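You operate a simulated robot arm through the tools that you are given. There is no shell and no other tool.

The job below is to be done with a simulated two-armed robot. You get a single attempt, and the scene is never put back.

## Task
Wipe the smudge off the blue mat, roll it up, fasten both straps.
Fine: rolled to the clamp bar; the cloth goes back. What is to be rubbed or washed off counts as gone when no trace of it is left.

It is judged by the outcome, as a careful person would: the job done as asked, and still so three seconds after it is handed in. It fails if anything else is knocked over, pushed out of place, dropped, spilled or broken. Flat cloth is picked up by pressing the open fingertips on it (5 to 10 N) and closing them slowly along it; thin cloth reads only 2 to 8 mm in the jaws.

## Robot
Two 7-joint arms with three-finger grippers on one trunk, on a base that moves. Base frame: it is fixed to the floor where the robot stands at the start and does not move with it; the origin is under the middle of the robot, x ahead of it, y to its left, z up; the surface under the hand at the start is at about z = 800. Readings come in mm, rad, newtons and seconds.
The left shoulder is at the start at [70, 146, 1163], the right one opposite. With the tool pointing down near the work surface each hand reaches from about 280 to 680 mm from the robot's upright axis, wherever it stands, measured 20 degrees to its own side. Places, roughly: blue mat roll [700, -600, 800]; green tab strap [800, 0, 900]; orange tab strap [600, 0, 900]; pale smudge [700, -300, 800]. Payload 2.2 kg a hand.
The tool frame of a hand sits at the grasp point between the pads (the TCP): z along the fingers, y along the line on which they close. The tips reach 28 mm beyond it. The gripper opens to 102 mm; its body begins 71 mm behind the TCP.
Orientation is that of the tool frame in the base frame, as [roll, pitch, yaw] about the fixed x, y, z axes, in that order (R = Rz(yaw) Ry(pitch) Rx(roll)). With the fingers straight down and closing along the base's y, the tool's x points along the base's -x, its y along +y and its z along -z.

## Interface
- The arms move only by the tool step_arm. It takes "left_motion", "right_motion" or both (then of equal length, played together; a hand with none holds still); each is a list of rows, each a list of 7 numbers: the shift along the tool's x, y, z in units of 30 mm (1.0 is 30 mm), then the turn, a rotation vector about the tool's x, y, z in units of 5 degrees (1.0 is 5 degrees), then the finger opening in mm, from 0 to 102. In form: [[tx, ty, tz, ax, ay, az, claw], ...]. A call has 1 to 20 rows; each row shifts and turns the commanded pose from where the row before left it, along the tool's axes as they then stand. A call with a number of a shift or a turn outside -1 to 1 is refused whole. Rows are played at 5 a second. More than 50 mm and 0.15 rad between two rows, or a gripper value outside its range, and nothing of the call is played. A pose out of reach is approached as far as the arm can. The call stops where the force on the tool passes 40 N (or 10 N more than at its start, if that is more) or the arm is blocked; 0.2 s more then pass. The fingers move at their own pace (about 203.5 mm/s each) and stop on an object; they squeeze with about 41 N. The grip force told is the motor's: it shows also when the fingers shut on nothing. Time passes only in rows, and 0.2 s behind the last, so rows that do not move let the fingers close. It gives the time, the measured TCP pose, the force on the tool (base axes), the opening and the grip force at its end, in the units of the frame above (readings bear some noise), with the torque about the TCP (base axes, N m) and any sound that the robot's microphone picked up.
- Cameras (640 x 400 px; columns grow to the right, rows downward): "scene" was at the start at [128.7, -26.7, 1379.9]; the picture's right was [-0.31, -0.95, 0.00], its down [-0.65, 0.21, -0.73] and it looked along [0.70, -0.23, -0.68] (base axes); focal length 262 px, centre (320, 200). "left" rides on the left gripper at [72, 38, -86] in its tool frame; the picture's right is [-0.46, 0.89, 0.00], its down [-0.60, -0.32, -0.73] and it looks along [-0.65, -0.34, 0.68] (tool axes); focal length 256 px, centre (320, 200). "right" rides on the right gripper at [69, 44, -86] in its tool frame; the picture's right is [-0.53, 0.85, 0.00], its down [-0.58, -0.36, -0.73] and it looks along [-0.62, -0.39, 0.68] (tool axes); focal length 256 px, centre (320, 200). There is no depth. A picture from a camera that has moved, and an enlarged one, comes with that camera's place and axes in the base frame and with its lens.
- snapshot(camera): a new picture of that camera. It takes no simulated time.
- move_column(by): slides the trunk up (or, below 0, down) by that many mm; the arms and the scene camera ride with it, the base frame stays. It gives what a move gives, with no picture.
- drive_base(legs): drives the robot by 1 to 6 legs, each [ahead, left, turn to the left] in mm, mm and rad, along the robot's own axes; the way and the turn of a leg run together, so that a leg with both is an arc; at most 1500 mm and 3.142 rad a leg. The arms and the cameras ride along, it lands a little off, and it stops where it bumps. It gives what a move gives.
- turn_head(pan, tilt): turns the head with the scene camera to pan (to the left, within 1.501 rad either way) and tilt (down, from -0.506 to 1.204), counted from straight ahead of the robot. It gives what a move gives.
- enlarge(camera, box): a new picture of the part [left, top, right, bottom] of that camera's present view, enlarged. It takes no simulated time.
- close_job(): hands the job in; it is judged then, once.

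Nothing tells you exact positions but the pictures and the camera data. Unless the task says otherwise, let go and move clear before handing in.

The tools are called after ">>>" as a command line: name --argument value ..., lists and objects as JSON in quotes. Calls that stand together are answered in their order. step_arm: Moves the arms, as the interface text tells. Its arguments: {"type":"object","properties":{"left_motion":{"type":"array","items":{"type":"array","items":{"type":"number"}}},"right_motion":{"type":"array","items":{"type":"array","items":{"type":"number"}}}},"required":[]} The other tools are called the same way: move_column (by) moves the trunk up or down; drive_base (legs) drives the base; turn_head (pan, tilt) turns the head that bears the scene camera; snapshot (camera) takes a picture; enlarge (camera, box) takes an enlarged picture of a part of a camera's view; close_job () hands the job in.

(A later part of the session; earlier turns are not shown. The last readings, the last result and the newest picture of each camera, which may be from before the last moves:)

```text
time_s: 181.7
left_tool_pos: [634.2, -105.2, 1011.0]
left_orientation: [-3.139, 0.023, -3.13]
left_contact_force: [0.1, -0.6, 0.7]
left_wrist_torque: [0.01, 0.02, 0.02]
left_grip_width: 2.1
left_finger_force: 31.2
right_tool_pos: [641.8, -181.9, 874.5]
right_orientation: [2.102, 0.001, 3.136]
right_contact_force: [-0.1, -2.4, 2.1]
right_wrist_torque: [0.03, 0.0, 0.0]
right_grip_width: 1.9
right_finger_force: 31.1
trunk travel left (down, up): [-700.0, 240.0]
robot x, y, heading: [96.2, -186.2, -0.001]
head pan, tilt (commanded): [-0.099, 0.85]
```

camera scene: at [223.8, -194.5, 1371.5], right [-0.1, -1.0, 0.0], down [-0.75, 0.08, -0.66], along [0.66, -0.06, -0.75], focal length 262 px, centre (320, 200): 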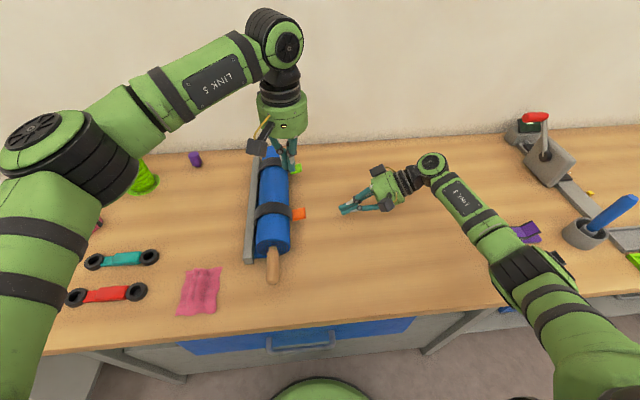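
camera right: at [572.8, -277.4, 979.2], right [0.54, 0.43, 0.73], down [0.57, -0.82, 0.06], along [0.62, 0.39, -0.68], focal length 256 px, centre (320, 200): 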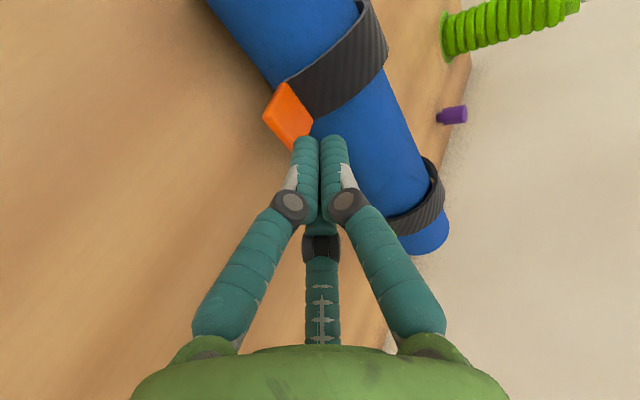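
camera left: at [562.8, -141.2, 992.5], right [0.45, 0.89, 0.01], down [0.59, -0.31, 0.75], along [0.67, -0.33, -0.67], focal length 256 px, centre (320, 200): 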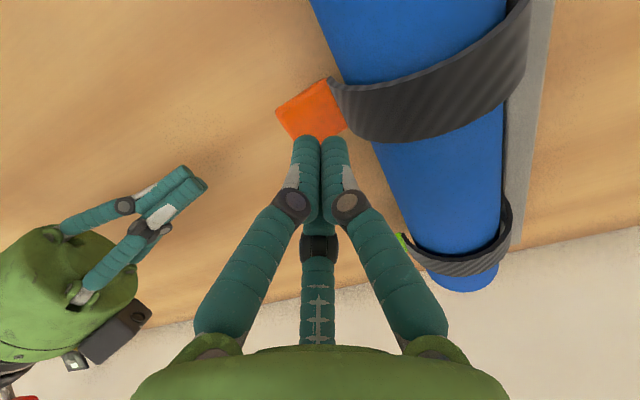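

Contact. Now press inward to about 20 N and hold.

>>> step_arm --right_motion '[[0, 0, 0.1, 0, 0, 0, 0], [0, 0, 0.1, 0, 0, 0, 0], [0, 0, 0, 0, 0, 0, 0], [0, 0, 0, 0, 0, 0, 0], [0, 0, 0, 0, 0, 0, 0], [0, 0, 0, 0, 0, 0, 0], [0, 0, 0, 0, 0, 0, 0], [0, 0, 0, 0, 0, 0, 0]]'

>>> enlarge --camera "scene" --box '[270, 180, 370, 260]'

```text
time_s: 183.5
left_tool_pos: [633.3, -109.8, 1010.5]
left_orientation: [3.141, 0.024, -3.129]
left_contact_force: [-0.7, 0.0, -0.5]
left_wrist_torque: [0.01, 0.02, -0.01]
left_grip_width: 2.2
left_finger_force: 31.7
right_tool_pos: [642.4, -183.0, 874.1]
right_orientation: [2.096, 0.006, 3.133]
right_contact_force: [2.4, -24.0, 18.2]
right_wrist_torque: [0.13, 0.18, 0.15]
right_grip_width: 6.1
right_finger_force: 31.5
trunk travel left (down, up): [-700.0, 240.0]
robot x, y, heading: [96.5, -184.1, 0.003]
head pan, tilt (commanded): [-0.099, 0.85]
```

```text
5.00 times, centred on (320, 220) of scene
camera zoom: at [220.1, -198.4, 1371.8], right [-0.1, -0.99, 0.0], down [-0.75, 0.08, -0.66], along [0.66, -0.06, -0.75], focal length 1311 px, centre (320, 100)
```

zoom: 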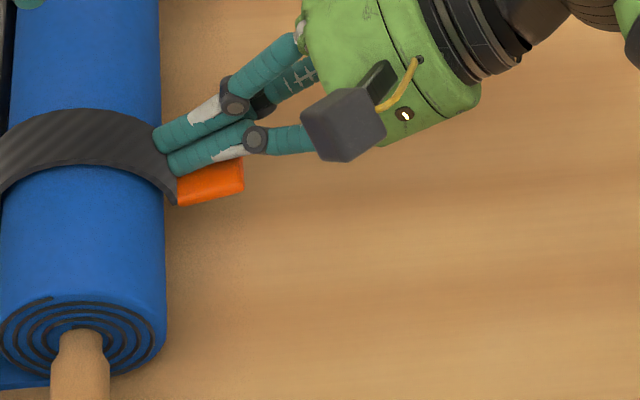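

Pressed with 30 N for over a second. I'll test again with a slightly larger lift and watch the force.

>>> step_arm --right_motion '[[0, 0, -0.5, 0, 0, 0, 0], [0, 0, -1, 0, 0, 0, 0], [0, 0, -0.5, 0, 0, 0, 0], [0, -0.75, 0.44, 0, 0, 0, 0], [0, -0.75, 0.44, 0, 0, 0, 0], [0, -0.65, 0.38, 0, 0, 0, 0], [0, 0.15, 0.255, 0, 0, 0, 0], [0, 0.15, 0.255, 0, 0, 0, 0], [0, 0.2, -0.12, 0, 0, 0, 0], [0, 0.2, -0.12, 0, 0, 0, 0], [0, 0.1, -0.06, 0, 0, 0, 0]]'

>>> enlarge --camera "scene" --box '[270, 180, 370, 260]'

```text
time_s: 185.9
left_tool_pos: [636.0, -106.3, 1008.9]
left_orientation: [-3.14, 0.02, -3.129]
left_contact_force: [-0.3, 0.4, 0.2]
left_wrist_torque: [-0.04, -0.03, 0.0]
left_grip_width: 2.0
left_finger_force: 31.3
right_tool_pos: [642.4, -211.6, 844.4]
right_orientation: [2.103, 0.001, 3.137]
right_contact_force: [-0.1, 0.9, -0.6]
right_wrist_torque: [-0.03, -0.02, 0.02]
right_grip_width: 2.1
right_finger_force: 30.9
trunk travel left (down, up): [-700.0, 240.0]
robot x, y, heading: [96.2, -185.0, 0.006]
head pan, tilt (commanded): [-0.099, 0.85]
```

```text
5.00 times, centred on (320, 220) of scene
camera zoom: at [222.8, -192.6, 1371.5], right [-0.1, -1.0, 0.0], down [-0.75, 0.07, -0.66], along [0.66, -0.07, -0.75], focal length 1311 px, centre (320, 100)
```

zoom: 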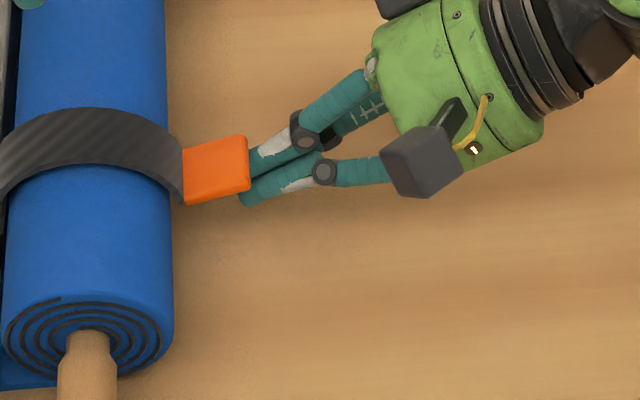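

>>> step_arm --right_motion '[[0, 0.08, -0.05, 0, 0, 0, 0], [0, 0.08, -0.05, 0, 0, 0, 0], [0, 0, 0, 0, 0, 0, 0], [0, 0, 0, 0, 0, 0, 0]]'

>>> enlarge --camera "scene" --box '[270, 180, 370, 260]'

```text
time_s: 186.9
left_tool_pos: [635.3, -105.5, 1011.0]
left_orientation: [-3.14, 0.022, -3.131]
left_contact_force: [0.1, -0.1, -0.4]
left_wrist_torque: [-0.01, 0.0, 0.0]
left_grip_width: 2.2
left_finger_force: 31.4
right_tool_pos: [641.7, -213.0, 849.0]
right_orientation: [2.102, 0.003, 3.137]
right_contact_force: [0.0, 0.2, -0.2]
right_wrist_torque: [-0.04, -0.03, 0.02]
right_grip_width: 1.9
right_finger_force: 31.3
trunk travel left (down, up): [-700.0, 240.0]
robot x, y, heading: [93.6, -184.5, 0.002]
head pan, tilt (commanded): [-0.099, 0.85]
```

```text
5.00 times, centred on (320, 220) of scene
camera zoom: at [222.7, -192.7, 1371.6], right [-0.1, -1.0, 0.0], down [-0.75, 0.07, -0.66], along [0.66, -0.07, -0.75], focal length 1311 px, centre (320, 100)
```

zoom: 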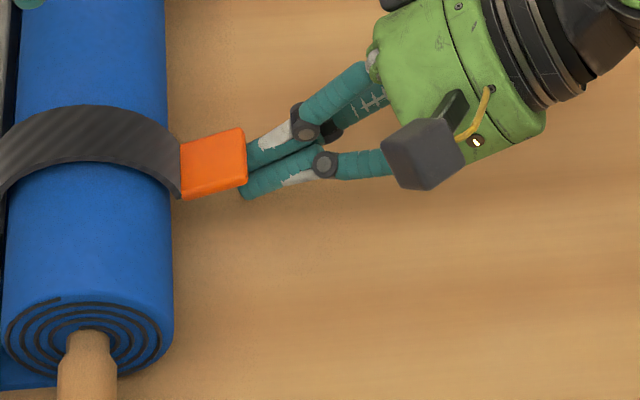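

>>> enlarge --camera "right" --box '[320, 0, 540, 170]'

>>> step_arm --right_motion '[[0, 0.16, -0.1, 0, 0, 0, 0], [0, 0.16, -0.1, 0, 0, 0, 0], [0, 0, 0, 0, 0, 0, 0], [0, 0, 0, 0, 0, 0, 0]]'

>>> enlarge --camera "scene" --box '[270, 180, 370, 260]'

>>> enlarge --camera "right" --box '[320, 0, 540, 170]'

```text
2.35 times, centred on (430, 85) of right
camera zoom: at [572.3, -264.0, 930.7], right [0.54, 0.43, 0.73], down [0.57, -0.82, 0.06], along [0.62, 0.39, -0.68], focal length 602 px, centre (61, 471)
```

zoom: 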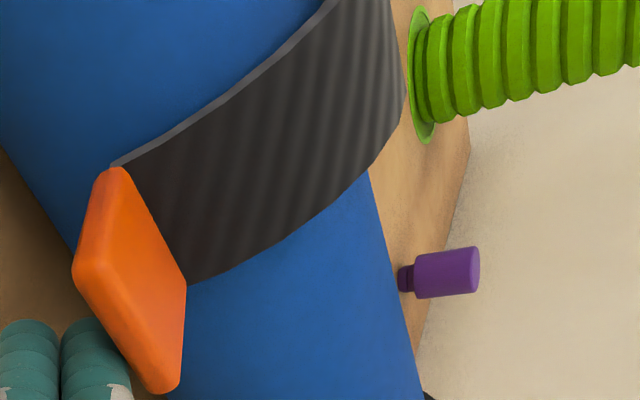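

```text
time_s: 187.9
left_tool_pos: [635.1, -105.3, 1009.8]
left_orientation: [-3.14, 0.02, -3.129]
left_contact_force: [0.1, 0.2, 1.0]
left_wrist_torque: [0.02, 0.03, 0.01]
left_grip_width: 2.4
left_finger_force: 31.6
right_tool_pos: [642.9, -212.0, 860.6]
right_orientation: [2.099, 0.001, 3.139]
right_contact_force: [-0.4, 0.0, -0.4]
right_wrist_torque: [-0.04, 0.01, -0.01]
right_grip_width: 2.0
right_finger_force: 31.1
trunk travel left (down, up): [-700.0, 240.0]
robot x, y, heading: [93.8, -183.9, -0.003]
head pan, tilt (commanded): [-0.099, 0.85]
```

```text
5.00 times, centred on (320, 220) of scene
camera zoom: at [222.6, -192.7, 1371.6], right [-0.1, -1.0, 0.0], down [-0.75, 0.07, -0.66], along [0.66, -0.07, -0.75], focal length 1311 px, centre (320, 100)
```

zoom: 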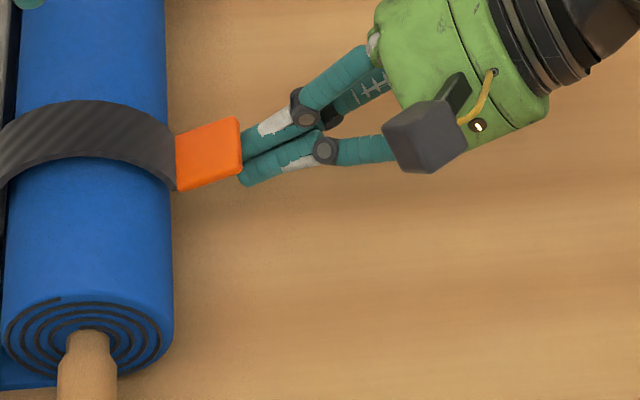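

```text
2.35 times, centred on (430, 85) of right
camera zoom: at [572.4, -264.2, 941.6], right [0.54, 0.43, 0.73], down [0.57, -0.82, 0.06], along [0.62, 0.39, -0.68], focal length 602 px, centre (61, 471)
```

zoom: 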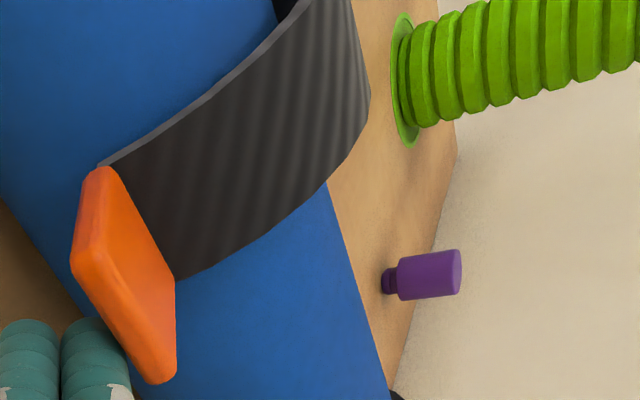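

The strap still lifts freely. I'll retract and look at the underside of the strap end and the roll from a low side angle to find out how it is meant to catch.

>>> step_arm --right_motion '[[0, -0.34, -0.575, 0, 0, 0, 0], [0, -0.34, -0.575, 0, 0, 0, 0], [0, -0.34, -0.575, 0, 0, 0, 0], [0, -0.34, -0.575, 0, 0, 0, 0], [0, 0.86, -0.5, -1, 0, 0, 0], [0, 0, 0, -1, 0, 0, 0], [0, 0, 0, -1, 0, 0, 0], [0, 0, 0, -1, 0, 0, 0], [0, 0, 0, -1, 0, 0, 0], [0, 0, 0, -1, 0, 0, 0]]'

>>> snapshot --camera "right"

>>> enlarge --camera "scene" --box '[235, 150, 335, 270]'

```text
time_s: 190.1
left_tool_pos: [634.9, -106.8, 1011.8]
left_orientation: [-3.14, 0.021, -3.128]
left_contact_force: [0.0, -0.3, 0.5]
left_wrist_torque: [0.02, -0.02, 0.01]
left_grip_width: 2.1
left_finger_force: 31.9
right_tool_pos: [636.0, -292.5, 887.4]
right_orientation: [1.909, 0.005, -3.141]
right_contact_force: [-0.1, -1.3, -0.2]
right_wrist_torque: [0.02, -0.01, -0.03]
right_grip_width: 2.1
right_finger_force: 31.1
right hand out of reach, approached as far as the arm can: row 7, 8, 9, 10
trunk travel left (down, up): [-700.0, 240.0]
robot x, y, heading: [95.3, -180.9, -0.001]
head pan, tilt (commanded): [-0.099, 0.85]
```

```text
taken
camera right: at [566.3, -359.6, 955.1], right [0.53, 0.28, 0.8], down [0.58, -0.81, -0.1], along [0.62, 0.51, -0.59], focal length 256 px, centre (320, 200)
```

right: 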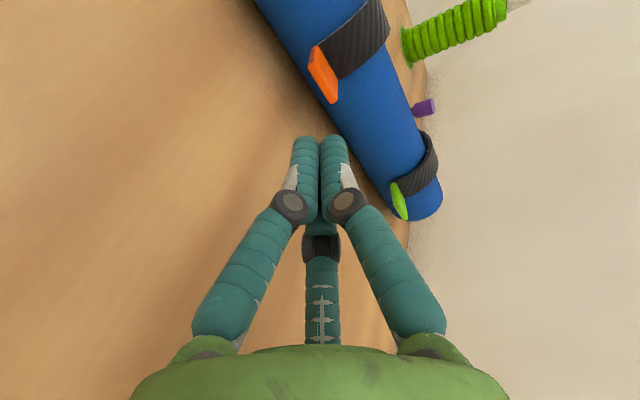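

```text
3.33 times, centred on (285, 210) of scene
camera zoom: at [222.5, -193.4, 1371.6], right [-0.1, -1.0, 0.0], down [-0.75, 0.07, -0.66], along [0.66, -0.07, -0.75], focal length 874 px, centre (437, 167)
```

zoom: 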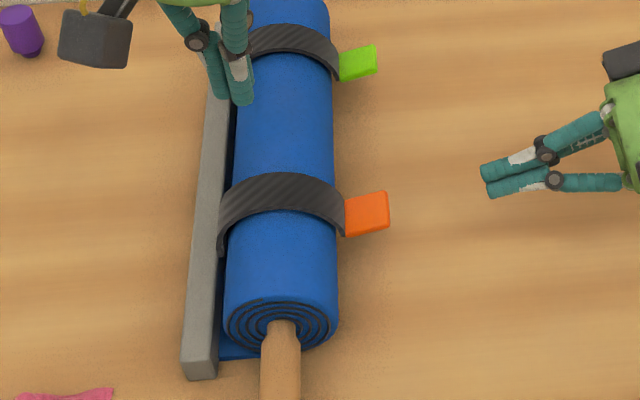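

>>> enlarge --camera "right" --box '[270, 0, 420, 130]'

>>> enlarge --camera "right" --box '[360, 110, 460, 230]'

```text
3.08 times, centred on (345, 65) of right
camera zoom: at [566.3, -359.6, 955.1], right [0.53, 0.28, 0.8], down [0.58, -0.81, -0.1], along [0.62, 0.51, -0.59], focal length 788 px, centre (243, 615)
```

zoom: 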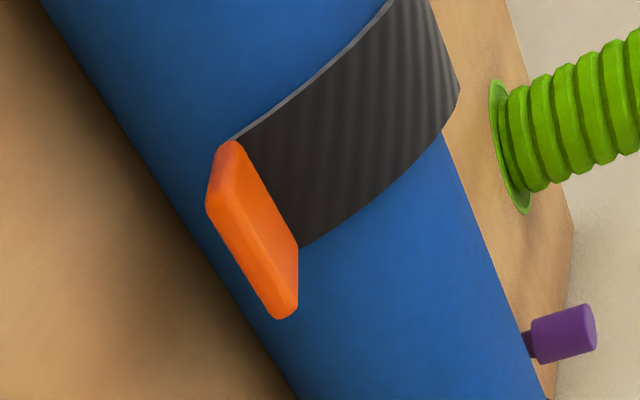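

```text
3.33 times, centred on (410, 170) of right
camera zoom: at [566.3, -359.6, 955.1], right [0.53, 0.28, 0.8], down [0.58, -0.81, -0.1], along [0.62, 0.51, -0.59], focal length 853 px, centre (20, 300)
```

zoom: 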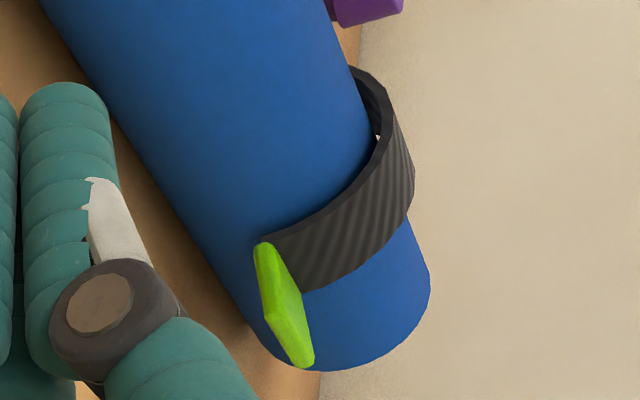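

Both straps look identical and closed. To learn whether the closed strap is really held, I'll raise the orange tab to the angle where it earlier stayed hovering, let go, and see whether it now returns.

>>> step_arm --right_motion '[[0, 0, 0, 1, 0, 0, 0], [0, 0, 0, 1, 0, 0, 0]]'

```text
time_s: 190.7
left_tool_pos: [634.8, -105.3, 1010.4]
left_orientation: [-3.138, 0.022, -3.13]
left_contact_force: [-0.1, 0.5, -0.5]
left_wrist_torque: [-0.04, 0.0, 0.01]
left_grip_width: 2.0
left_finger_force: 31.6
right_tool_pos: [635.3, -292.6, 886.8]
right_orientation: [2.086, 0.001, -3.14]
right_contact_force: [-0.6, -0.6, 0.0]
right_wrist_torque: [-0.03, 0.0, 0.01]
right_grip_width: 2.3
right_finger_force: 31.3
trunk travel left (down, up): [-700.0, 240.0]
robot x, y, heading: [95.7, -181.6, -0.002]
head pan, tilt (commanded): [-0.099, 0.85]
```

>>> step_arm --right_motion '[[-0.05, -0.11, 0.74, 0, 0, 0, 0], [-0.05, -0.11, 0.74, 0, 0, 0, 0], [-0.05, -0.11, 0.74, 0, 0, 0, 0], [-0.05, -0.11, 0.74, 0, 0, 0, 0], [0, 0.13, 0.23, 0, 0, 0, 0], [0, 0.41, -0.155, 0, 0, 0, 0]]'

>>> step_arm --right_motion '[[0, 0.3, -0.15, 0, 0, 0, 0], [0, 0.3, -0.15, 0, 0, 0, 0], [0, 0.35, -0.062, 0, 0, 0, 0], [0, 0.35, -0.062, 0, 0, 0, 0], [0, 0.35, -0.025, 0, 0, 0, 0], [0, 0.35, -0.025, 0, 0, 0, 0], [0, 0.36, 0.026, 0, 0, 0, 0], [0, 0.347, 0.072, 0, 0, 0, 0]]'

>>> enlarge --camera "scene" --box '[235, 150, 335, 270]'

>>> snapshot --camera "right"

```text
time_s: 192.1
left_tool_pos: [635.2, -105.8, 1010.0]
left_orientation: [-3.14, 0.022, -3.13]
left_contact_force: [-0.7, 0.2, -1.4]
left_wrist_torque: [-0.01, 0.03, 0.0]
left_grip_width: 1.7
left_finger_force: 31.3
right_tool_pos: [641.6, -211.0, 844.2]
right_orientation: [2.085, 0.006, -3.14]
right_contact_force: [-0.3, -0.4, 0.7]
right_wrist_torque: [0.04, -0.01, 0.04]
right_grip_width: 2.2
right_finger_force: 31.4
trunk travel left (down, up): [-700.0, 240.0]
robot x, y, heading: [98.1, -182.6, -0.002]
head pan, tilt (commanded): [-0.099, 0.85]
```

```text
time_s: 193.9
left_tool_pos: [634.4, -105.0, 1010.6]
left_orientation: [-3.14, 0.019, -3.131]
left_contact_force: [0.0, -0.9, -0.1]
left_wrist_torque: [0.0, -0.02, 0.0]
left_grip_width: 1.9
left_finger_force: 31.7
right_tool_pos: [641.3, -180.7, 921.5]
right_orientation: [2.084, 0.007, -3.141]
right_contact_force: [0.0, -0.1, 0.3]
right_wrist_torque: [-0.03, 0.0, 0.04]
right_grip_width: 1.7
right_finger_force: 31.5
trunk travel left (down, up): [-700.0, 240.0]
robot x, y, heading: [95.0, -186.7, -0.0]
head pan, tilt (commanded): [-0.099, 0.85]
```

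```text
3.33 times, centred on (285, 210) of scene
camera zoom: at [222.5, -192.3, 1371.6], right [-0.1, -1.0, 0.0], down [-0.75, 0.07, -0.66], along [0.66, -0.07, -0.75], focal length 874 px, centre (437, 167)
```

zoom: 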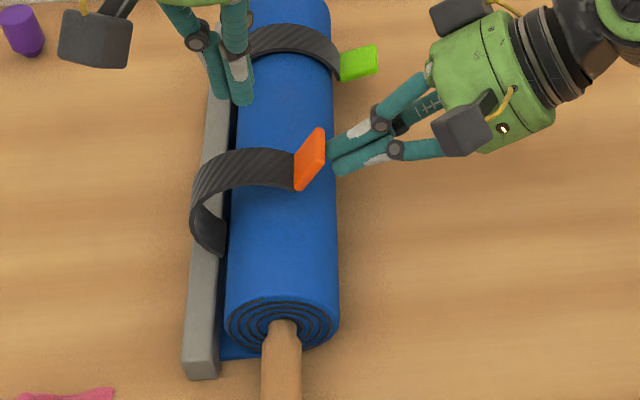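

```text
taken
camera right: at [571.4, -234.2, 1000.6], right [0.53, 0.42, 0.74], down [0.58, -0.82, 0.04], along [0.62, 0.4, -0.67], focal length 256 px, centre (320, 200)
```

right: 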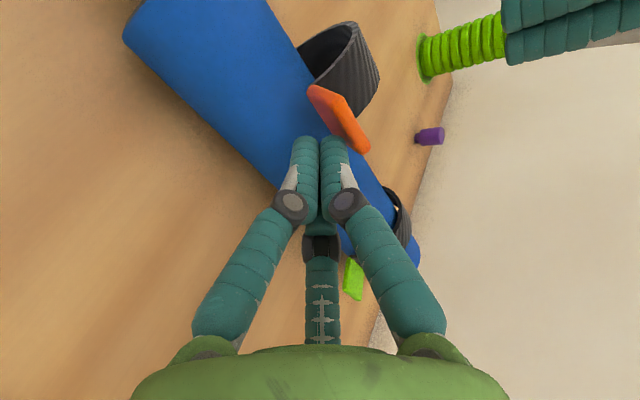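

>>> step_arm --right_motion '[[0, -0.3, -0.8, 0, 0, 0, 0], [0, -0.3, -0.8, 0, 0, 0, 0], [0, 0, -0.8, 0, 0, 0, 0], [0, 0, 0, 0, 0, 0, 0], [0, 0, 0, 0, 0, 0, 0]]'

>>> enlarge --camera "scene" --box '[235, 150, 335, 270]'

```text
time_s: 195.1
left_tool_pos: [635.3, -105.4, 1009.7]
left_orientation: [-3.139, 0.021, -3.129]
left_contact_force: [0.3, 0.2, 0.9]
left_wrist_torque: [-0.01, -0.03, 0.02]
left_grip_width: 2.2
left_finger_force: 31.6
right_tool_pos: [640.7, -252.5, 941.0]
right_orientation: [2.084, 0.003, 3.14]
right_contact_force: [-0.2, -0.1, 0.2]
right_wrist_torque: [-0.02, 0.0, 0.0]
right_grip_width: 2.3
right_finger_force: 31.1
trunk travel left (down, up): [-700.0, 240.0]
robot x, y, heading: [95.6, -180.9, -0.002]
head pan, tilt (commanded): [-0.099, 0.85]
```

```text
3.33 times, centred on (285, 210) of scene
camera zoom: at [222.5, -192.7, 1371.6], right [-0.1, -1.0, 0.0], down [-0.75, 0.07, -0.66], along [0.66, -0.07, -0.75], focal length 874 px, centre (437, 167)
```

zoom: 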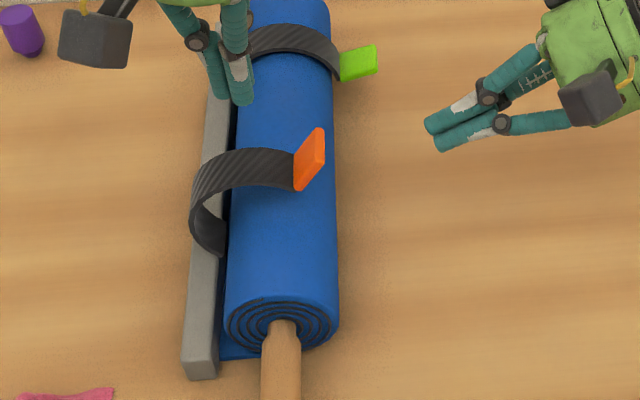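

It stays where I leave it at this angle, but near the closed end it went back by itself, so there seems to be a catch region there. I'll push it to about 15° before closed, let go, and see.

>>> step_arm --left_motion '[[0, -0.18, 0.78, 0, 0, 0, 0], [0, -0.18, 0.78, 0, 0, 0, 0], [0, -0.37, 0.33, 0, 0, 0, 0], [0, -0.24, 0.17, 0, 0, 0, 0], [0, -0.24, 0.17, 0, 0, 0, 0], [0, -0.18, 0.17, 0, 0, 0, 0], [0, -0.18, 0.17, 0, 0, 0, 0], [0, -0.15, 0.2, 0, 0, 0, 0], [0, -0.15, 0.2, 0, 0, 0, 0]]'

>>> enlarge --camera "scene" --box '[235, 150, 335, 270]'

```text
time_s: 197.1
left_tool_pos: [636.7, -162.5, 920.4]
left_orientation: [-3.14, 0.021, -3.129]
left_contact_force: [0.7, 0.1, 0.5]
left_wrist_torque: [-0.02, 0.0, -0.01]
left_grip_width: 2.1
left_finger_force: 31.4
right_tool_pos: [640.7, -252.6, 940.3]
right_orientation: [2.084, 0.004, 3.141]
right_contact_force: [0.1, 0.4, 0.2]
right_wrist_torque: [0.02, -0.03, 0.03]
right_grip_width: 2.0
right_finger_force: 31.7
trunk travel left (down, up): [-700.0, 240.0]
robot x, y, heading: [97.6, -180.7, -0.002]
head pan, tilt (commanded): [-0.099, 0.85]
```

```text
3.33 times, centred on (285, 210) of scene
camera zoom: at [222.6, -192.9, 1371.6], right [-0.1, -1.0, 0.0], down [-0.75, 0.07, -0.66], along [0.66, -0.07, -0.75], focal length 874 px, centre (437, 167)
```

zoom: 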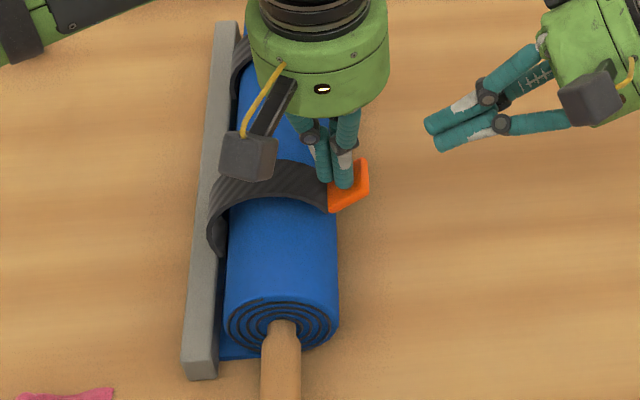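

Now lift the hand slowly straight up and observe the strap.

>>> step_arm --left_motion '[[0, 0.05, -0.1, 0, 0, 0, 0], [0, 0.05, -0.3, 0, 0, 0, 0], [0, 0, -1, 0, 0, 0, 0], [0, 0, -1, 0, 0, 0, 0], [0, 0, 0, 0, 0, 0, 0]]'

>>> enlarge --camera "scene" --box '[235, 150, 335, 270]'

```text
time_s: 198.3
left_tool_pos: [634.9, -159.7, 992.7]
left_orientation: [-3.139, 0.02, -3.13]
left_contact_force: [-0.6, 0.1, 0.1]
left_wrist_torque: [-0.01, 0.02, 0.01]
left_grip_width: 2.1
left_finger_force: 31.7
right_tool_pos: [640.8, -252.6, 940.1]
right_orientation: [2.087, 0.002, 3.141]
right_contact_force: [1.1, 0.3, 0.3]
right_wrist_torque: [0.0, -0.02, 0.05]
right_grip_width: 2.0
right_finger_force: 31.3
trunk travel left (down, up): [-700.0, 240.0]
robot x, y, heading: [96.8, -182.7, -0.004]
head pan, tilt (commanded): [-0.099, 0.85]
```

```text
3.33 times, centred on (285, 210) of scene
camera zoom: at [223.0, -192.6, 1371.5], right [-0.1, -1.0, 0.0], down [-0.75, 0.07, -0.66], along [0.66, -0.07, -0.75], focal length 874 px, centre (437, 167)
```

zoom: 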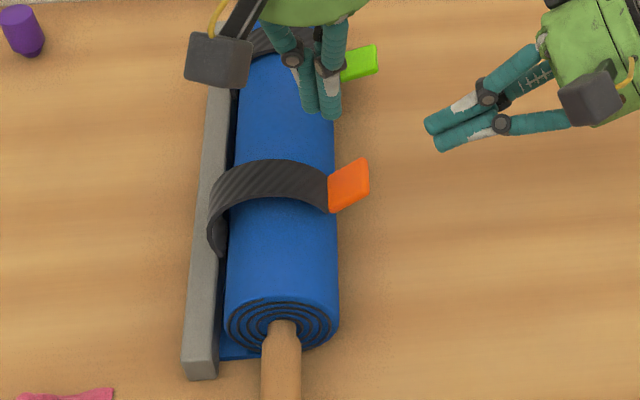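

>>> snapshot --camera "right"

>>> enlarge --camera "right" --box '[260, 0, 460, 150]'

>>> enlarge --camera "scene" --box '[255, 185, 305, 235]'

```text
taken
camera right: at [570.9, -306.1, 1019.2], right [0.53, 0.42, 0.74], down [0.58, -0.82, 0.04], along [0.62, 0.4, -0.67], focal length 256 px, centre (320, 200)
```

right: 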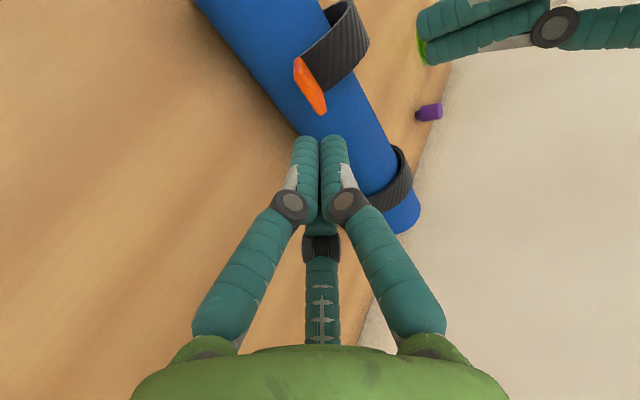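

```text
2.67 times, centred on (360, 75) of right
camera zoom: at [570.9, -306.1, 1019.2], right [0.53, 0.42, 0.74], down [0.58, -0.82, 0.04], along [0.62, 0.4, -0.67], focal length 683 px, centre (213, 533)
```

zoom: 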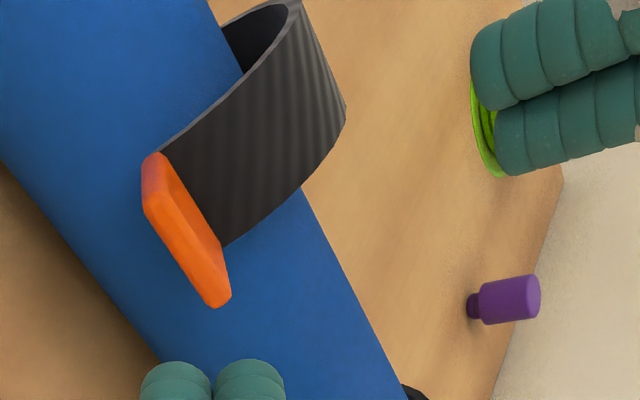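

```text
8.00 times, centred on (280, 210) of scene
camera zoom: at [223.0, -192.6, 1371.5], right [-0.1, -1.0, 0.0], down [-0.75, 0.07, -0.66], along [0.66, -0.07, -0.75], focal length 2098 px, centre (640, 120)
```

zoom: 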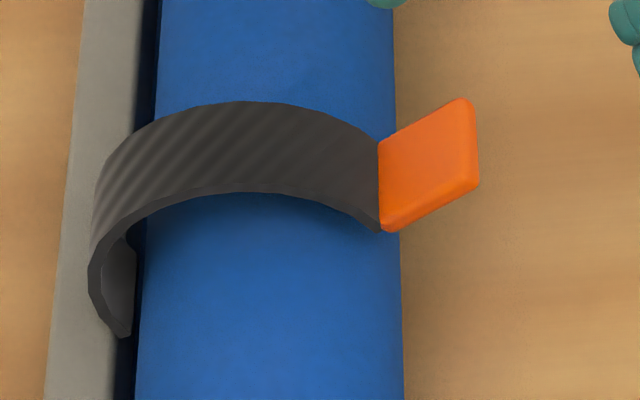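

The strap is a plain stiff band with no visible hook. One more possibility is that the roll isn't fully home, so I'll push it once more with the right hand near the front while watching the gap closely.

>>> step_arm --right_motion '[[0.68, -0.43, 0.6, 0, 0, 0, 0], [0.68, -0.43, 0.6, 0, 0, 0, 0], [0.68, -0.43, 0.6, 0, 0, 0, 0], [0, -0.11, 1, 0, 0, 0, 0]]'

>>> enlarge --camera "scene" --box '[240, 220, 320, 290]'

```text
time_s: 199.3
left_tool_pos: [635.6, -158.4, 992.3]
left_orientation: [-3.138, 0.021, -3.13]
left_contact_force: [-0.3, 0.3, 0.1]
left_wrist_torque: [-0.01, -0.01, -0.01]
left_grip_width: 2.0
left_finger_force: 31.2
right_tool_pos: [581.6, -198.9, 862.3]
right_orientation: [2.085, 0.003, 3.14]
right_contact_force: [0.5, 0.3, -0.1]
right_wrist_torque: [0.05, 0.01, 0.0]
right_grip_width: 2.1
right_finger_force: 31.3
trunk travel left (down, up): [-700.0, 240.0]
robot x, y, heading: [96.0, -185.1, 0.002]
head pan, tilt (commanded): [-0.099, 0.85]
```

```text
5.71 times, centred on (280, 255) of scene
camera zoom: at [223.5, -191.2, 1371.5], right [-0.1, -1.0, 0.0], down [-0.75, 0.07, -0.66], along [0.66, -0.07, -0.75], focal length 1498 px, centre (549, -114)
```

zoom: 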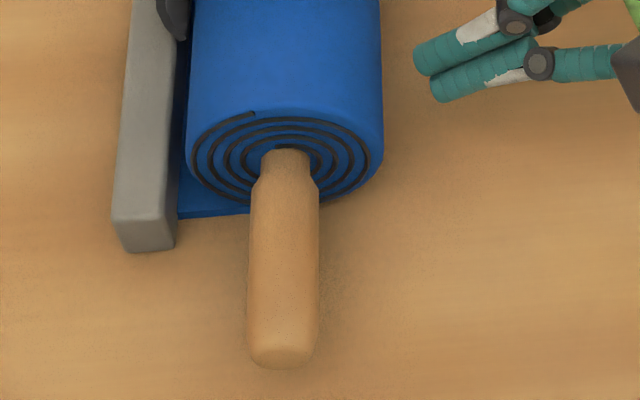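

>>> step_arm --right_motion '[[0, 0.1, 0.174, 0, 0, 0, 0], [0, 0.049, 0.087, 0, 0, 0, 0], [0, 0.049, 0.087, 0, 0, 0, 0], [0, 0.049, 0.087, 0, 0, 0, 0]]'

>>> enlarge --camera "scene" --box '[240, 220, 320, 290]'

```text
time_s: 200.3
left_tool_pos: [634.2, -158.9, 991.8]
left_orientation: [-3.141, 0.021, -3.129]
left_contact_force: [0.1, 0.2, 0.5]
left_wrist_torque: [0.0, -0.01, -0.01]
left_grip_width: 2.1
left_finger_force: 31.3
right_tool_pos: [581.1, -184.8, 862.5]
right_orientation: [2.086, 0.004, 3.142]
right_contact_force: [0.0, -0.8, -0.5]
right_wrist_torque: [-0.05, -0.03, 0.03]
right_grip_width: 2.2
right_finger_force: 31.3
trunk travel left (down, up): [-700.0, 240.0]
robot x, y, heading: [94.4, -182.9, 0.0]
head pan, tilt (commanded): [-0.099, 0.85]
```

```text
5.71 times, centred on (280, 255) of scene
camera zoom: at [222.6, -192.4, 1371.6], right [-0.1, -1.0, 0.0], down [-0.75, 0.07, -0.66], along [0.66, -0.07, -0.75], focal length 1498 px, centre (549, -114)
```

zoom: 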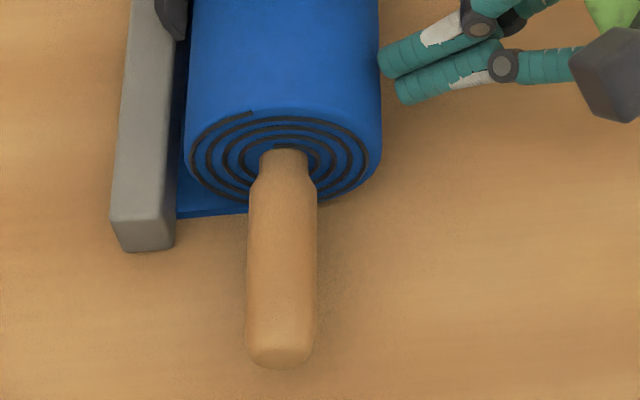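

>>> step_arm --right_motion '[[0, 0.049, 0.087, 0, 0, 0, 0], [0, 0.049, 0.087, 0, 0, 0, 0], [0, 0.049, 0.087, 0, 0, 0, 0]]'

>>> enlarge --camera "scene" --box '[240, 220, 320, 290]'

```text
time_s: 201.1
left_tool_pos: [635.1, -160.0, 993.1]
left_orientation: [-3.141, 0.021, -3.129]
left_contact_force: [-0.2, -0.2, 0.3]
left_wrist_torque: [0.0, 0.03, 0.01]
left_grip_width: 2.3
left_finger_force: 31.4
right_tool_pos: [581.2, -177.4, 862.9]
right_orientation: [2.086, 0.002, 3.141]
right_contact_force: [-0.5, -0.5, -0.7]
right_wrist_torque: [0.04, -0.06, -0.01]
right_grip_width: 2.2
right_finger_force: 31.7
trunk travel left (down, up): [-700.0, 240.0]
robot x, y, heading: [90.0, -185.3, -0.003]
head pan, tilt (commanded): [-0.099, 0.85]
```

```text
5.71 times, centred on (280, 255) of scene
camera zoom: at [222.6, -192.6, 1371.6], right [-0.1, -1.0, 0.0], down [-0.75, 0.07, -0.66], along [0.66, -0.07, -0.75], focal length 1498 px, centre (549, -114)
```

zoom: 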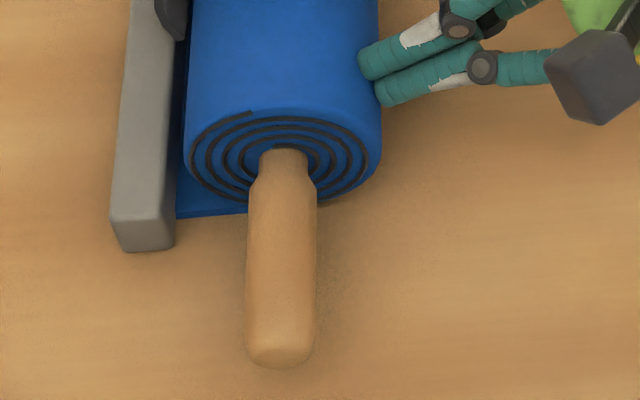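

>>> step_arm --right_motion '[[0, 0.049, 0.087, 0, 0, 0, 0], [0, 0.049, 0.087, 0, 0, 0, 0]]'

>>> enlarge --camera "scene" --box '[240, 220, 320, 290]'

```text
time_s: 201.7
left_tool_pos: [632.7, -160.9, 994.0]
left_orientation: [-3.141, 0.023, -3.129]
left_contact_force: [-0.1, -0.3, -0.8]
left_wrist_torque: [-0.02, -0.04, -0.02]
left_grip_width: 2.3
left_finger_force: 31.5
right_tool_pos: [581.8, -173.4, 862.9]
right_orientation: [2.086, 0.005, 3.139]
right_contact_force: [-1.5, -9.2, 2.6]
right_wrist_torque: [0.02, 0.04, 0.12]
right_grip_width: 2.2
right_finger_force: 31.6
trunk travel left (down, up): [-700.0, 240.0]
robot x, y, heading: [94.2, -185.9, -0.001]
head pan, tilt (commanded): [-0.099, 0.85]
```

```text
5.71 times, centred on (280, 255) of scene
camera zoom: at [221.8, -195.0, 1371.7], right [-0.1, -0.99, 0.0], down [-0.75, 0.08, -0.66], along [0.66, -0.06, -0.75], focal length 1498 px, centre (549, -114)
```

zoom: 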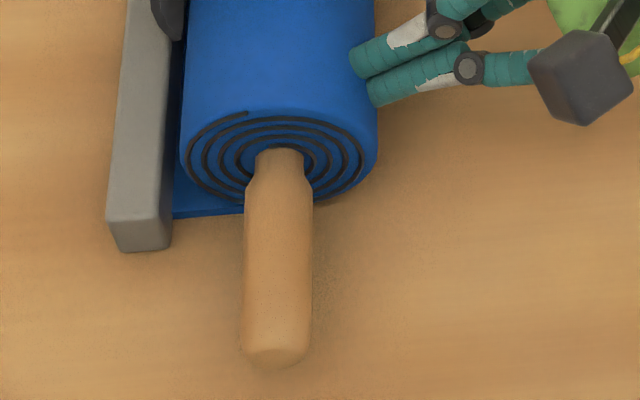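

The roll is firmly home (no movement against a rigid stop). I'll back the right hand off and press the orange tab again, further out for more leverage and with more force, listening for a catch.

>>> step_arm --right_motion '[[0, -0.33, -0.58, 0, 0, 0, 0], [0, -0.49, -0.87, 0, 0, 0, 0], [0, -0.49, -0.87, 0, 0, 0, 0], [0, -0.49, -0.87, 0, 0, 0, 0]]'

>>> step_arm --left_motion '[[0, -0.2, 1, 0, 0, 0, 0], [0, 0, 1, 0, 0, 0, 0], [0, -0.1, 0.2, 0, 0, 0, 0], [0, -0.18, 0.3, 0, 0, 0, 0], [0, -0.18, 0.3, 0, 0, 0, 0], [0, -0.13, 0.33, 0, 0, 0, 0]]'

>>> enlarge --camera "scene" --box '[235, 150, 335, 270]'

```text
time_s: 202.7
left_tool_pos: [634.9, -159.4, 992.7]
left_orientation: [-3.139, 0.023, -3.129]
left_contact_force: [-0.5, -0.5, 0.0]
left_wrist_torque: [-0.01, -0.02, -0.01]
left_grip_width: 2.0
left_finger_force: 31.1
right_tool_pos: [581.3, -283.9, 860.9]
right_orientation: [2.083, 0.005, -3.141]
right_contact_force: [-0.3, -1.2, -0.1]
right_wrist_torque: [0.02, 0.01, 0.01]
right_grip_width: 2.3
right_finger_force: 31.2
trunk travel left (down, up): [-700.0, 240.0]
robot x, y, heading: [96.4, -183.9, -0.002]
head pan, tilt (commanded): [-0.099, 0.85]
```

```text
time_s: 204.1
left_tool_pos: [636.6, -182.4, 899.4]
left_orientation: [-3.14, 0.022, -3.127]
left_contact_force: [1.1, 0.6, -0.2]
left_wrist_torque: [0.04, -0.02, 0.03]
left_grip_width: 2.2
left_finger_force: 31.0
right_tool_pos: [582.4, -282.9, 862.8]
right_orientation: [2.082, 0.003, -3.141]
right_contact_force: [0.1, 0.2, -0.6]
right_wrist_torque: [-0.01, -0.01, 0.04]
right_grip_width: 2.0
right_finger_force: 31.2
trunk travel left (down, up): [-700.0, 240.0]
robot x, y, heading: [96.1, -182.3, 0.001]
head pan, tilt (commanded): [-0.099, 0.85]
```

```text
3.33 times, centred on (285, 210) of scene
camera zoom: at [222.7, -192.9, 1371.6], right [-0.1, -1.0, 0.0], down [-0.75, 0.07, -0.66], along [0.66, -0.07, -0.75], focal length 874 px, centre (437, 167)
```

zoom: 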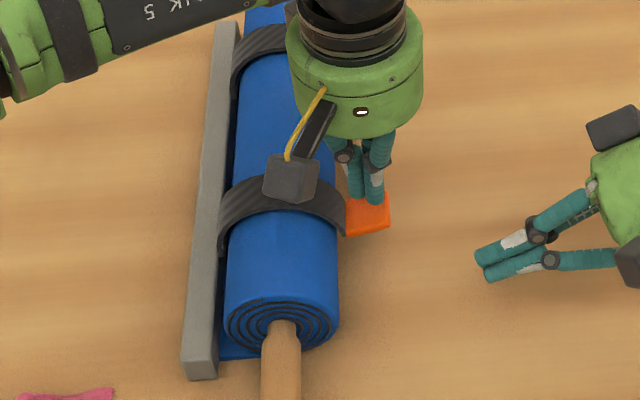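

The strap went ahead into its closed position by itself before my finger pushed it there, so there is a catch region near the end. I'll press it home firmly now.

>>> step_arm --left_motion '[[0, -0.13, 0.25, 0, 0, 0, 0], [0, 0, 0.15, 0, 0, 0, 0], [0, 0, 0.1, 0, 0, 0, 0], [0, 0, 0.1, 0, 0, 0, 0]]'

```text
time_s: 205.1
left_tool_pos: [638.0, -188.4, 884.7]
left_orientation: [-3.138, 0.029, -3.128]
left_contact_force: [2.6, -0.5, 19.5]
left_wrist_torque: [-0.22, 0.12, 0.05]
left_grip_width: 2.0
left_finger_force: 31.3
right_tool_pos: [579.9, -283.2, 864.4]
right_orientation: [2.083, 0.006, -3.141]
right_contact_force: [-0.1, -0.6, -0.5]
right_wrist_torque: [0.03, 0.03, -0.03]
right_grip_width: 1.9
right_finger_force: 31.5
trunk travel left (down, up): [-700.0, 240.0]
robot x, y, heading: [93.6, -184.5, 0.0]
head pan, tilt (commanded): [-0.099, 0.85]
```

>>> step_arm --left_motion '[[0, 0, 0.08, 0, 0, 0, 0], [0, 0, 0, 0, 0, 0, 0], [0, 0, 0, 0, 0, 0, 0], [0, 0, 0, 0, 0, 0, 0], [0, 0, 0, 0, 0, 0, 0], [0, 0, 0, 0, 0, 0, 0], [0, 0, 0, 0, 0, 0, 0], [0, 0, 0, 0, 0, 0, 0]]'

```text
time_s: 206.9
left_tool_pos: [637.3, -186.9, 882.5]
left_orientation: [-3.134, 0.032, -3.128]
left_contact_force: [5.9, 1.2, 32.6]
left_wrist_torque: [-0.28, 0.19, 0.03]
left_grip_width: 1.7
left_finger_force: 31.4
right_tool_pos: [578.7, -283.3, 862.7]
right_orientation: [2.085, 0.006, 3.142]
right_contact_force: [-0.3, -0.8, 0.1]
right_wrist_torque: [0.01, 0.03, -0.01]
right_grip_width: 1.9
right_finger_force: 31.1
trunk travel left (down, up): [-700.0, 240.0]
robot x, y, heading: [95.1, -180.5, -0.005]
head pan, tilt (commanded): [-0.099, 0.85]
```

>>> step_arm --left_motion '[[0, 0, 0.06, 0, 0, 0, 0], [0, 0, 0.03, 0, 0, 0, 0], [0, 0, 0, 0, 0, 0, 0], [0, 0, 0, 0, 0, 0, 0], [0, 0, 0, 0, 0, 0, 0]]'

>>> enlarge --camera "left" --box '[220, 20, 540, 220]'

```text
time_s: 208.1
left_tool_pos: [638.5, -187.3, 882.6]
left_orientation: [-3.132, 0.036, -3.126]
left_contact_force: [7.2, 3.3, 39.4]
left_wrist_torque: [-0.25, 0.23, 0.1]
left_grip_width: 1.9
left_finger_force: 31.2
right_tool_pos: [579.9, -281.9, 863.2]
right_orientation: [2.086, 0.011, 3.14]
right_contact_force: [-0.4, 0.4, 0.2]
right_wrist_torque: [0.01, 0.03, -0.06]
right_grip_width: 2.2
right_finger_force: 31.3
trunk travel left (down, up): [-700.0, 240.0]
robot x, y, heading: [96.1, -184.2, -0.005]
head pan, tilt (commanded): [-0.099, 0.85]
```

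```text
2.00 times, centred on (380, 120) of left
camera zoom: at [561.9, -151.0, 967.5], right [0.45, 0.89, 0.01], down [0.58, -0.3, 0.75], along [0.68, -0.34, -0.66], focal length 512 px, centre (200, 360)
```

zoom: 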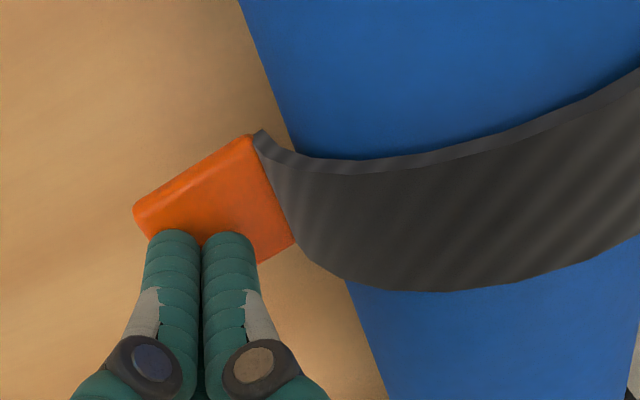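

Held 40 N. I'll lift off straight up, then do one discriminating check: raise the tab about 12 mm from below and lower the finger straight down again, to see if the strap pulls itself closed.

>>> step_arm --left_motion '[[0, 0, -0.3, 0, 0, 0, 0], [0, 0, -1, 0, 0, 0, 0], [0, 0, -1, 0, 0, 0, 0], [0, 0, -1, 0, 0, 0, 0]]'

>>> step_arm --right_motion '[[-0.7, -0.25, 0.1, 0, 0, 0, 0], [-0.7, -0.35, 0.2, 0, 0, 0, 0], [-0.63, -0.35, 0.2, 0, 0, 0, 0], [0, 0.2, 0.5, 0, 0, 0, 0], [0, 0.3, 0.6, 0, 0, 0, 0], [0, 0.3, 0.6, 0, 0, 0, 0]]'

>>> enlarge --camera "scene" --box '[270, 180, 370, 260]'

```text
time_s: 209.1
left_tool_pos: [634.0, -187.1, 974.7]
left_orientation: [-3.141, 0.02, -3.128]
left_contact_force: [0.4, 0.1, 0.7]
left_wrist_torque: [0.0, -0.01, -0.02]
left_grip_width: 2.2
left_finger_force: 31.2
right_tool_pos: [581.7, -283.6, 861.8]
right_orientation: [2.084, 0.007, 3.141]
right_contact_force: [0.4, 0.0, -0.5]
right_wrist_torque: [-0.01, 0.0, 0.04]
right_grip_width: 2.1
right_finger_force: 31.9
trunk travel left (down, up): [-700.0, 240.0]
robot x, y, heading: [93.5, -184.5, -0.002]
head pan, tilt (commanded): [-0.099, 0.85]
```

```text
time_s: 210.5
left_tool_pos: [635.8, -188.5, 974.9]
left_orientation: [-3.138, 0.021, -3.129]
left_contact_force: [-0.4, 0.5, -0.6]
left_wrist_torque: [0.02, -0.01, -0.01]
left_grip_width: 2.1
left_finger_force: 31.3
right_tool_pos: [632.5, -226.4, 831.7]
right_orientation: [2.086, 0.005, 3.141]
right_contact_force: [0.1, -0.2, -0.4]
right_wrist_torque: [0.02, 0.0, 0.01]
right_grip_width: 2.0
right_finger_force: 31.7
right hand out of reach, approached as far as the arm can: row 3
trunk travel left (down, up): [-700.0, 240.0]
robot x, y, heading: [97.4, -184.7, 0.002]
head pan, tilt (commanded): [-0.099, 0.85]
```

```text
5.00 times, centred on (320, 220) of scene
camera zoom: at [222.5, -192.1, 1371.6], right [-0.1, -1.0, 0.0], down [-0.75, 0.07, -0.66], along [0.66, -0.07, -0.75], focal length 1311 px, centre (320, 100)
```

zoom: 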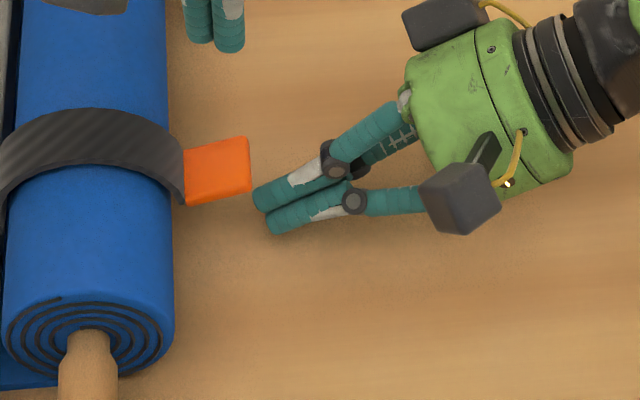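

>>> step_arm --right_motion '[[-0.1, 0.09, 0.15, 0, 0, 0, 0], [-0.1, 0.09, 0.15, 0, 0, 0, 0], [0, 0.2, -0.12, 0, 0, 0, 0], [0, 0.15, -0.09, 0, 0, 0, 0], [0, 0.15, -0.09, 0, 0, 0, 0], [0, 0.15, -0.09, 0, 0, 0, 0], [0, 0.15, -0.09, 0, 0, 0, 0], [0, 0.1, -0.06, 0, 0, 0, 0], [0, 0, 0, 0, 0, 0, 0]]'

>>> enlarge --camera "scene" --box '[270, 180, 370, 260]'

```text
time_s: 212.5
left_tool_pos: [635.1, -188.0, 974.8]
left_orientation: [-3.14, 0.022, -3.129]
left_contact_force: [-0.1, 0.6, 0.2]
left_wrist_torque: [0.0, -0.01, -0.03]
left_grip_width: 1.9
left_finger_force: 31.4
right_tool_pos: [640.1, -215.8, 864.2]
right_orientation: [2.084, 0.003, -3.14]
right_contact_force: [-0.4, 0.0, -0.2]
right_wrist_torque: [-0.04, 0.03, 0.01]
right_grip_width: 2.1
right_finger_force: 31.1
trunk travel left (down, up): [-700.0, 240.0]
robot x, y, heading: [95.0, -184.9, -0.002]
head pan, tilt (commanded): [-0.099, 0.85]
```

```text
5.00 times, centred on (320, 220) of scene
camera zoom: at [222.7, -192.7, 1371.6], right [-0.1, -1.0, 0.0], down [-0.75, 0.07, -0.66], along [0.66, -0.07, -0.75], focal length 1311 px, centre (320, 100)
```

zoom: 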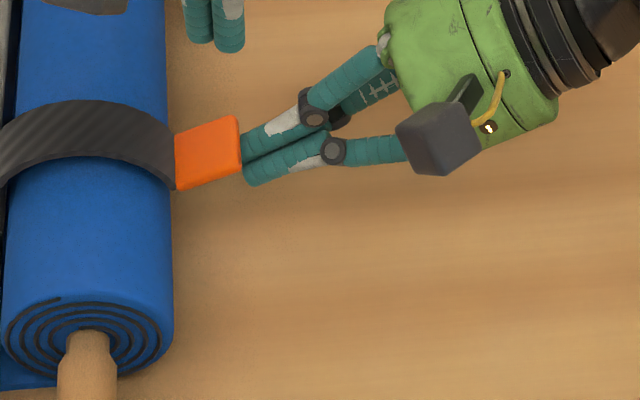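

Now lower the finger straight down again.

>>> step_arm --right_motion '[[0, -0.2, 0.12, 0, 0, 0, 0], [0, -0.3, 0.17, 0, 0, 0, 0], [0, -0.3, 0.17, 0, 0, 0, 0], [0, -0.1, 0.06, 0, 0, 0, 0], [0, 0, 0, 0, 0, 0, 0]]'

>>> enlarge --camera "scene" --box '[270, 180, 370, 260]'

```text
time_s: 213.7
left_tool_pos: [634.5, -188.5, 974.3]
left_orientation: [-3.139, 0.02, -3.129]
left_contact_force: [0.4, -0.1, 0.0]
left_wrist_torque: [-0.01, -0.01, -0.01]
left_grip_width: 2.1
left_finger_force: 31.7
right_tool_pos: [639.2, -215.1, 832.3]
right_orientation: [2.084, 0.004, 3.14]
right_contact_force: [0.7, 0.2, -0.6]
right_wrist_torque: [0.02, 0.0, -0.04]
right_grip_width: 2.3
right_finger_force: 31.2
trunk travel left (down, up): [-700.0, 240.0]
robot x, y, heading: [91.6, -180.9, 0.002]
head pan, tilt (commanded): [-0.099, 0.85]
```

```text
5.00 times, centred on (320, 220) of scene
camera zoom: at [222.5, -192.6, 1371.6], right [-0.1, -1.0, 0.0], down [-0.75, 0.07, -0.66], along [0.66, -0.07, -0.75], focal length 1311 px, centre (320, 100)
```

zoom: 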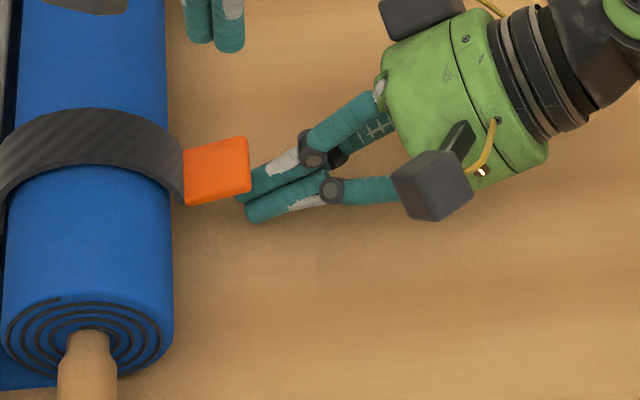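

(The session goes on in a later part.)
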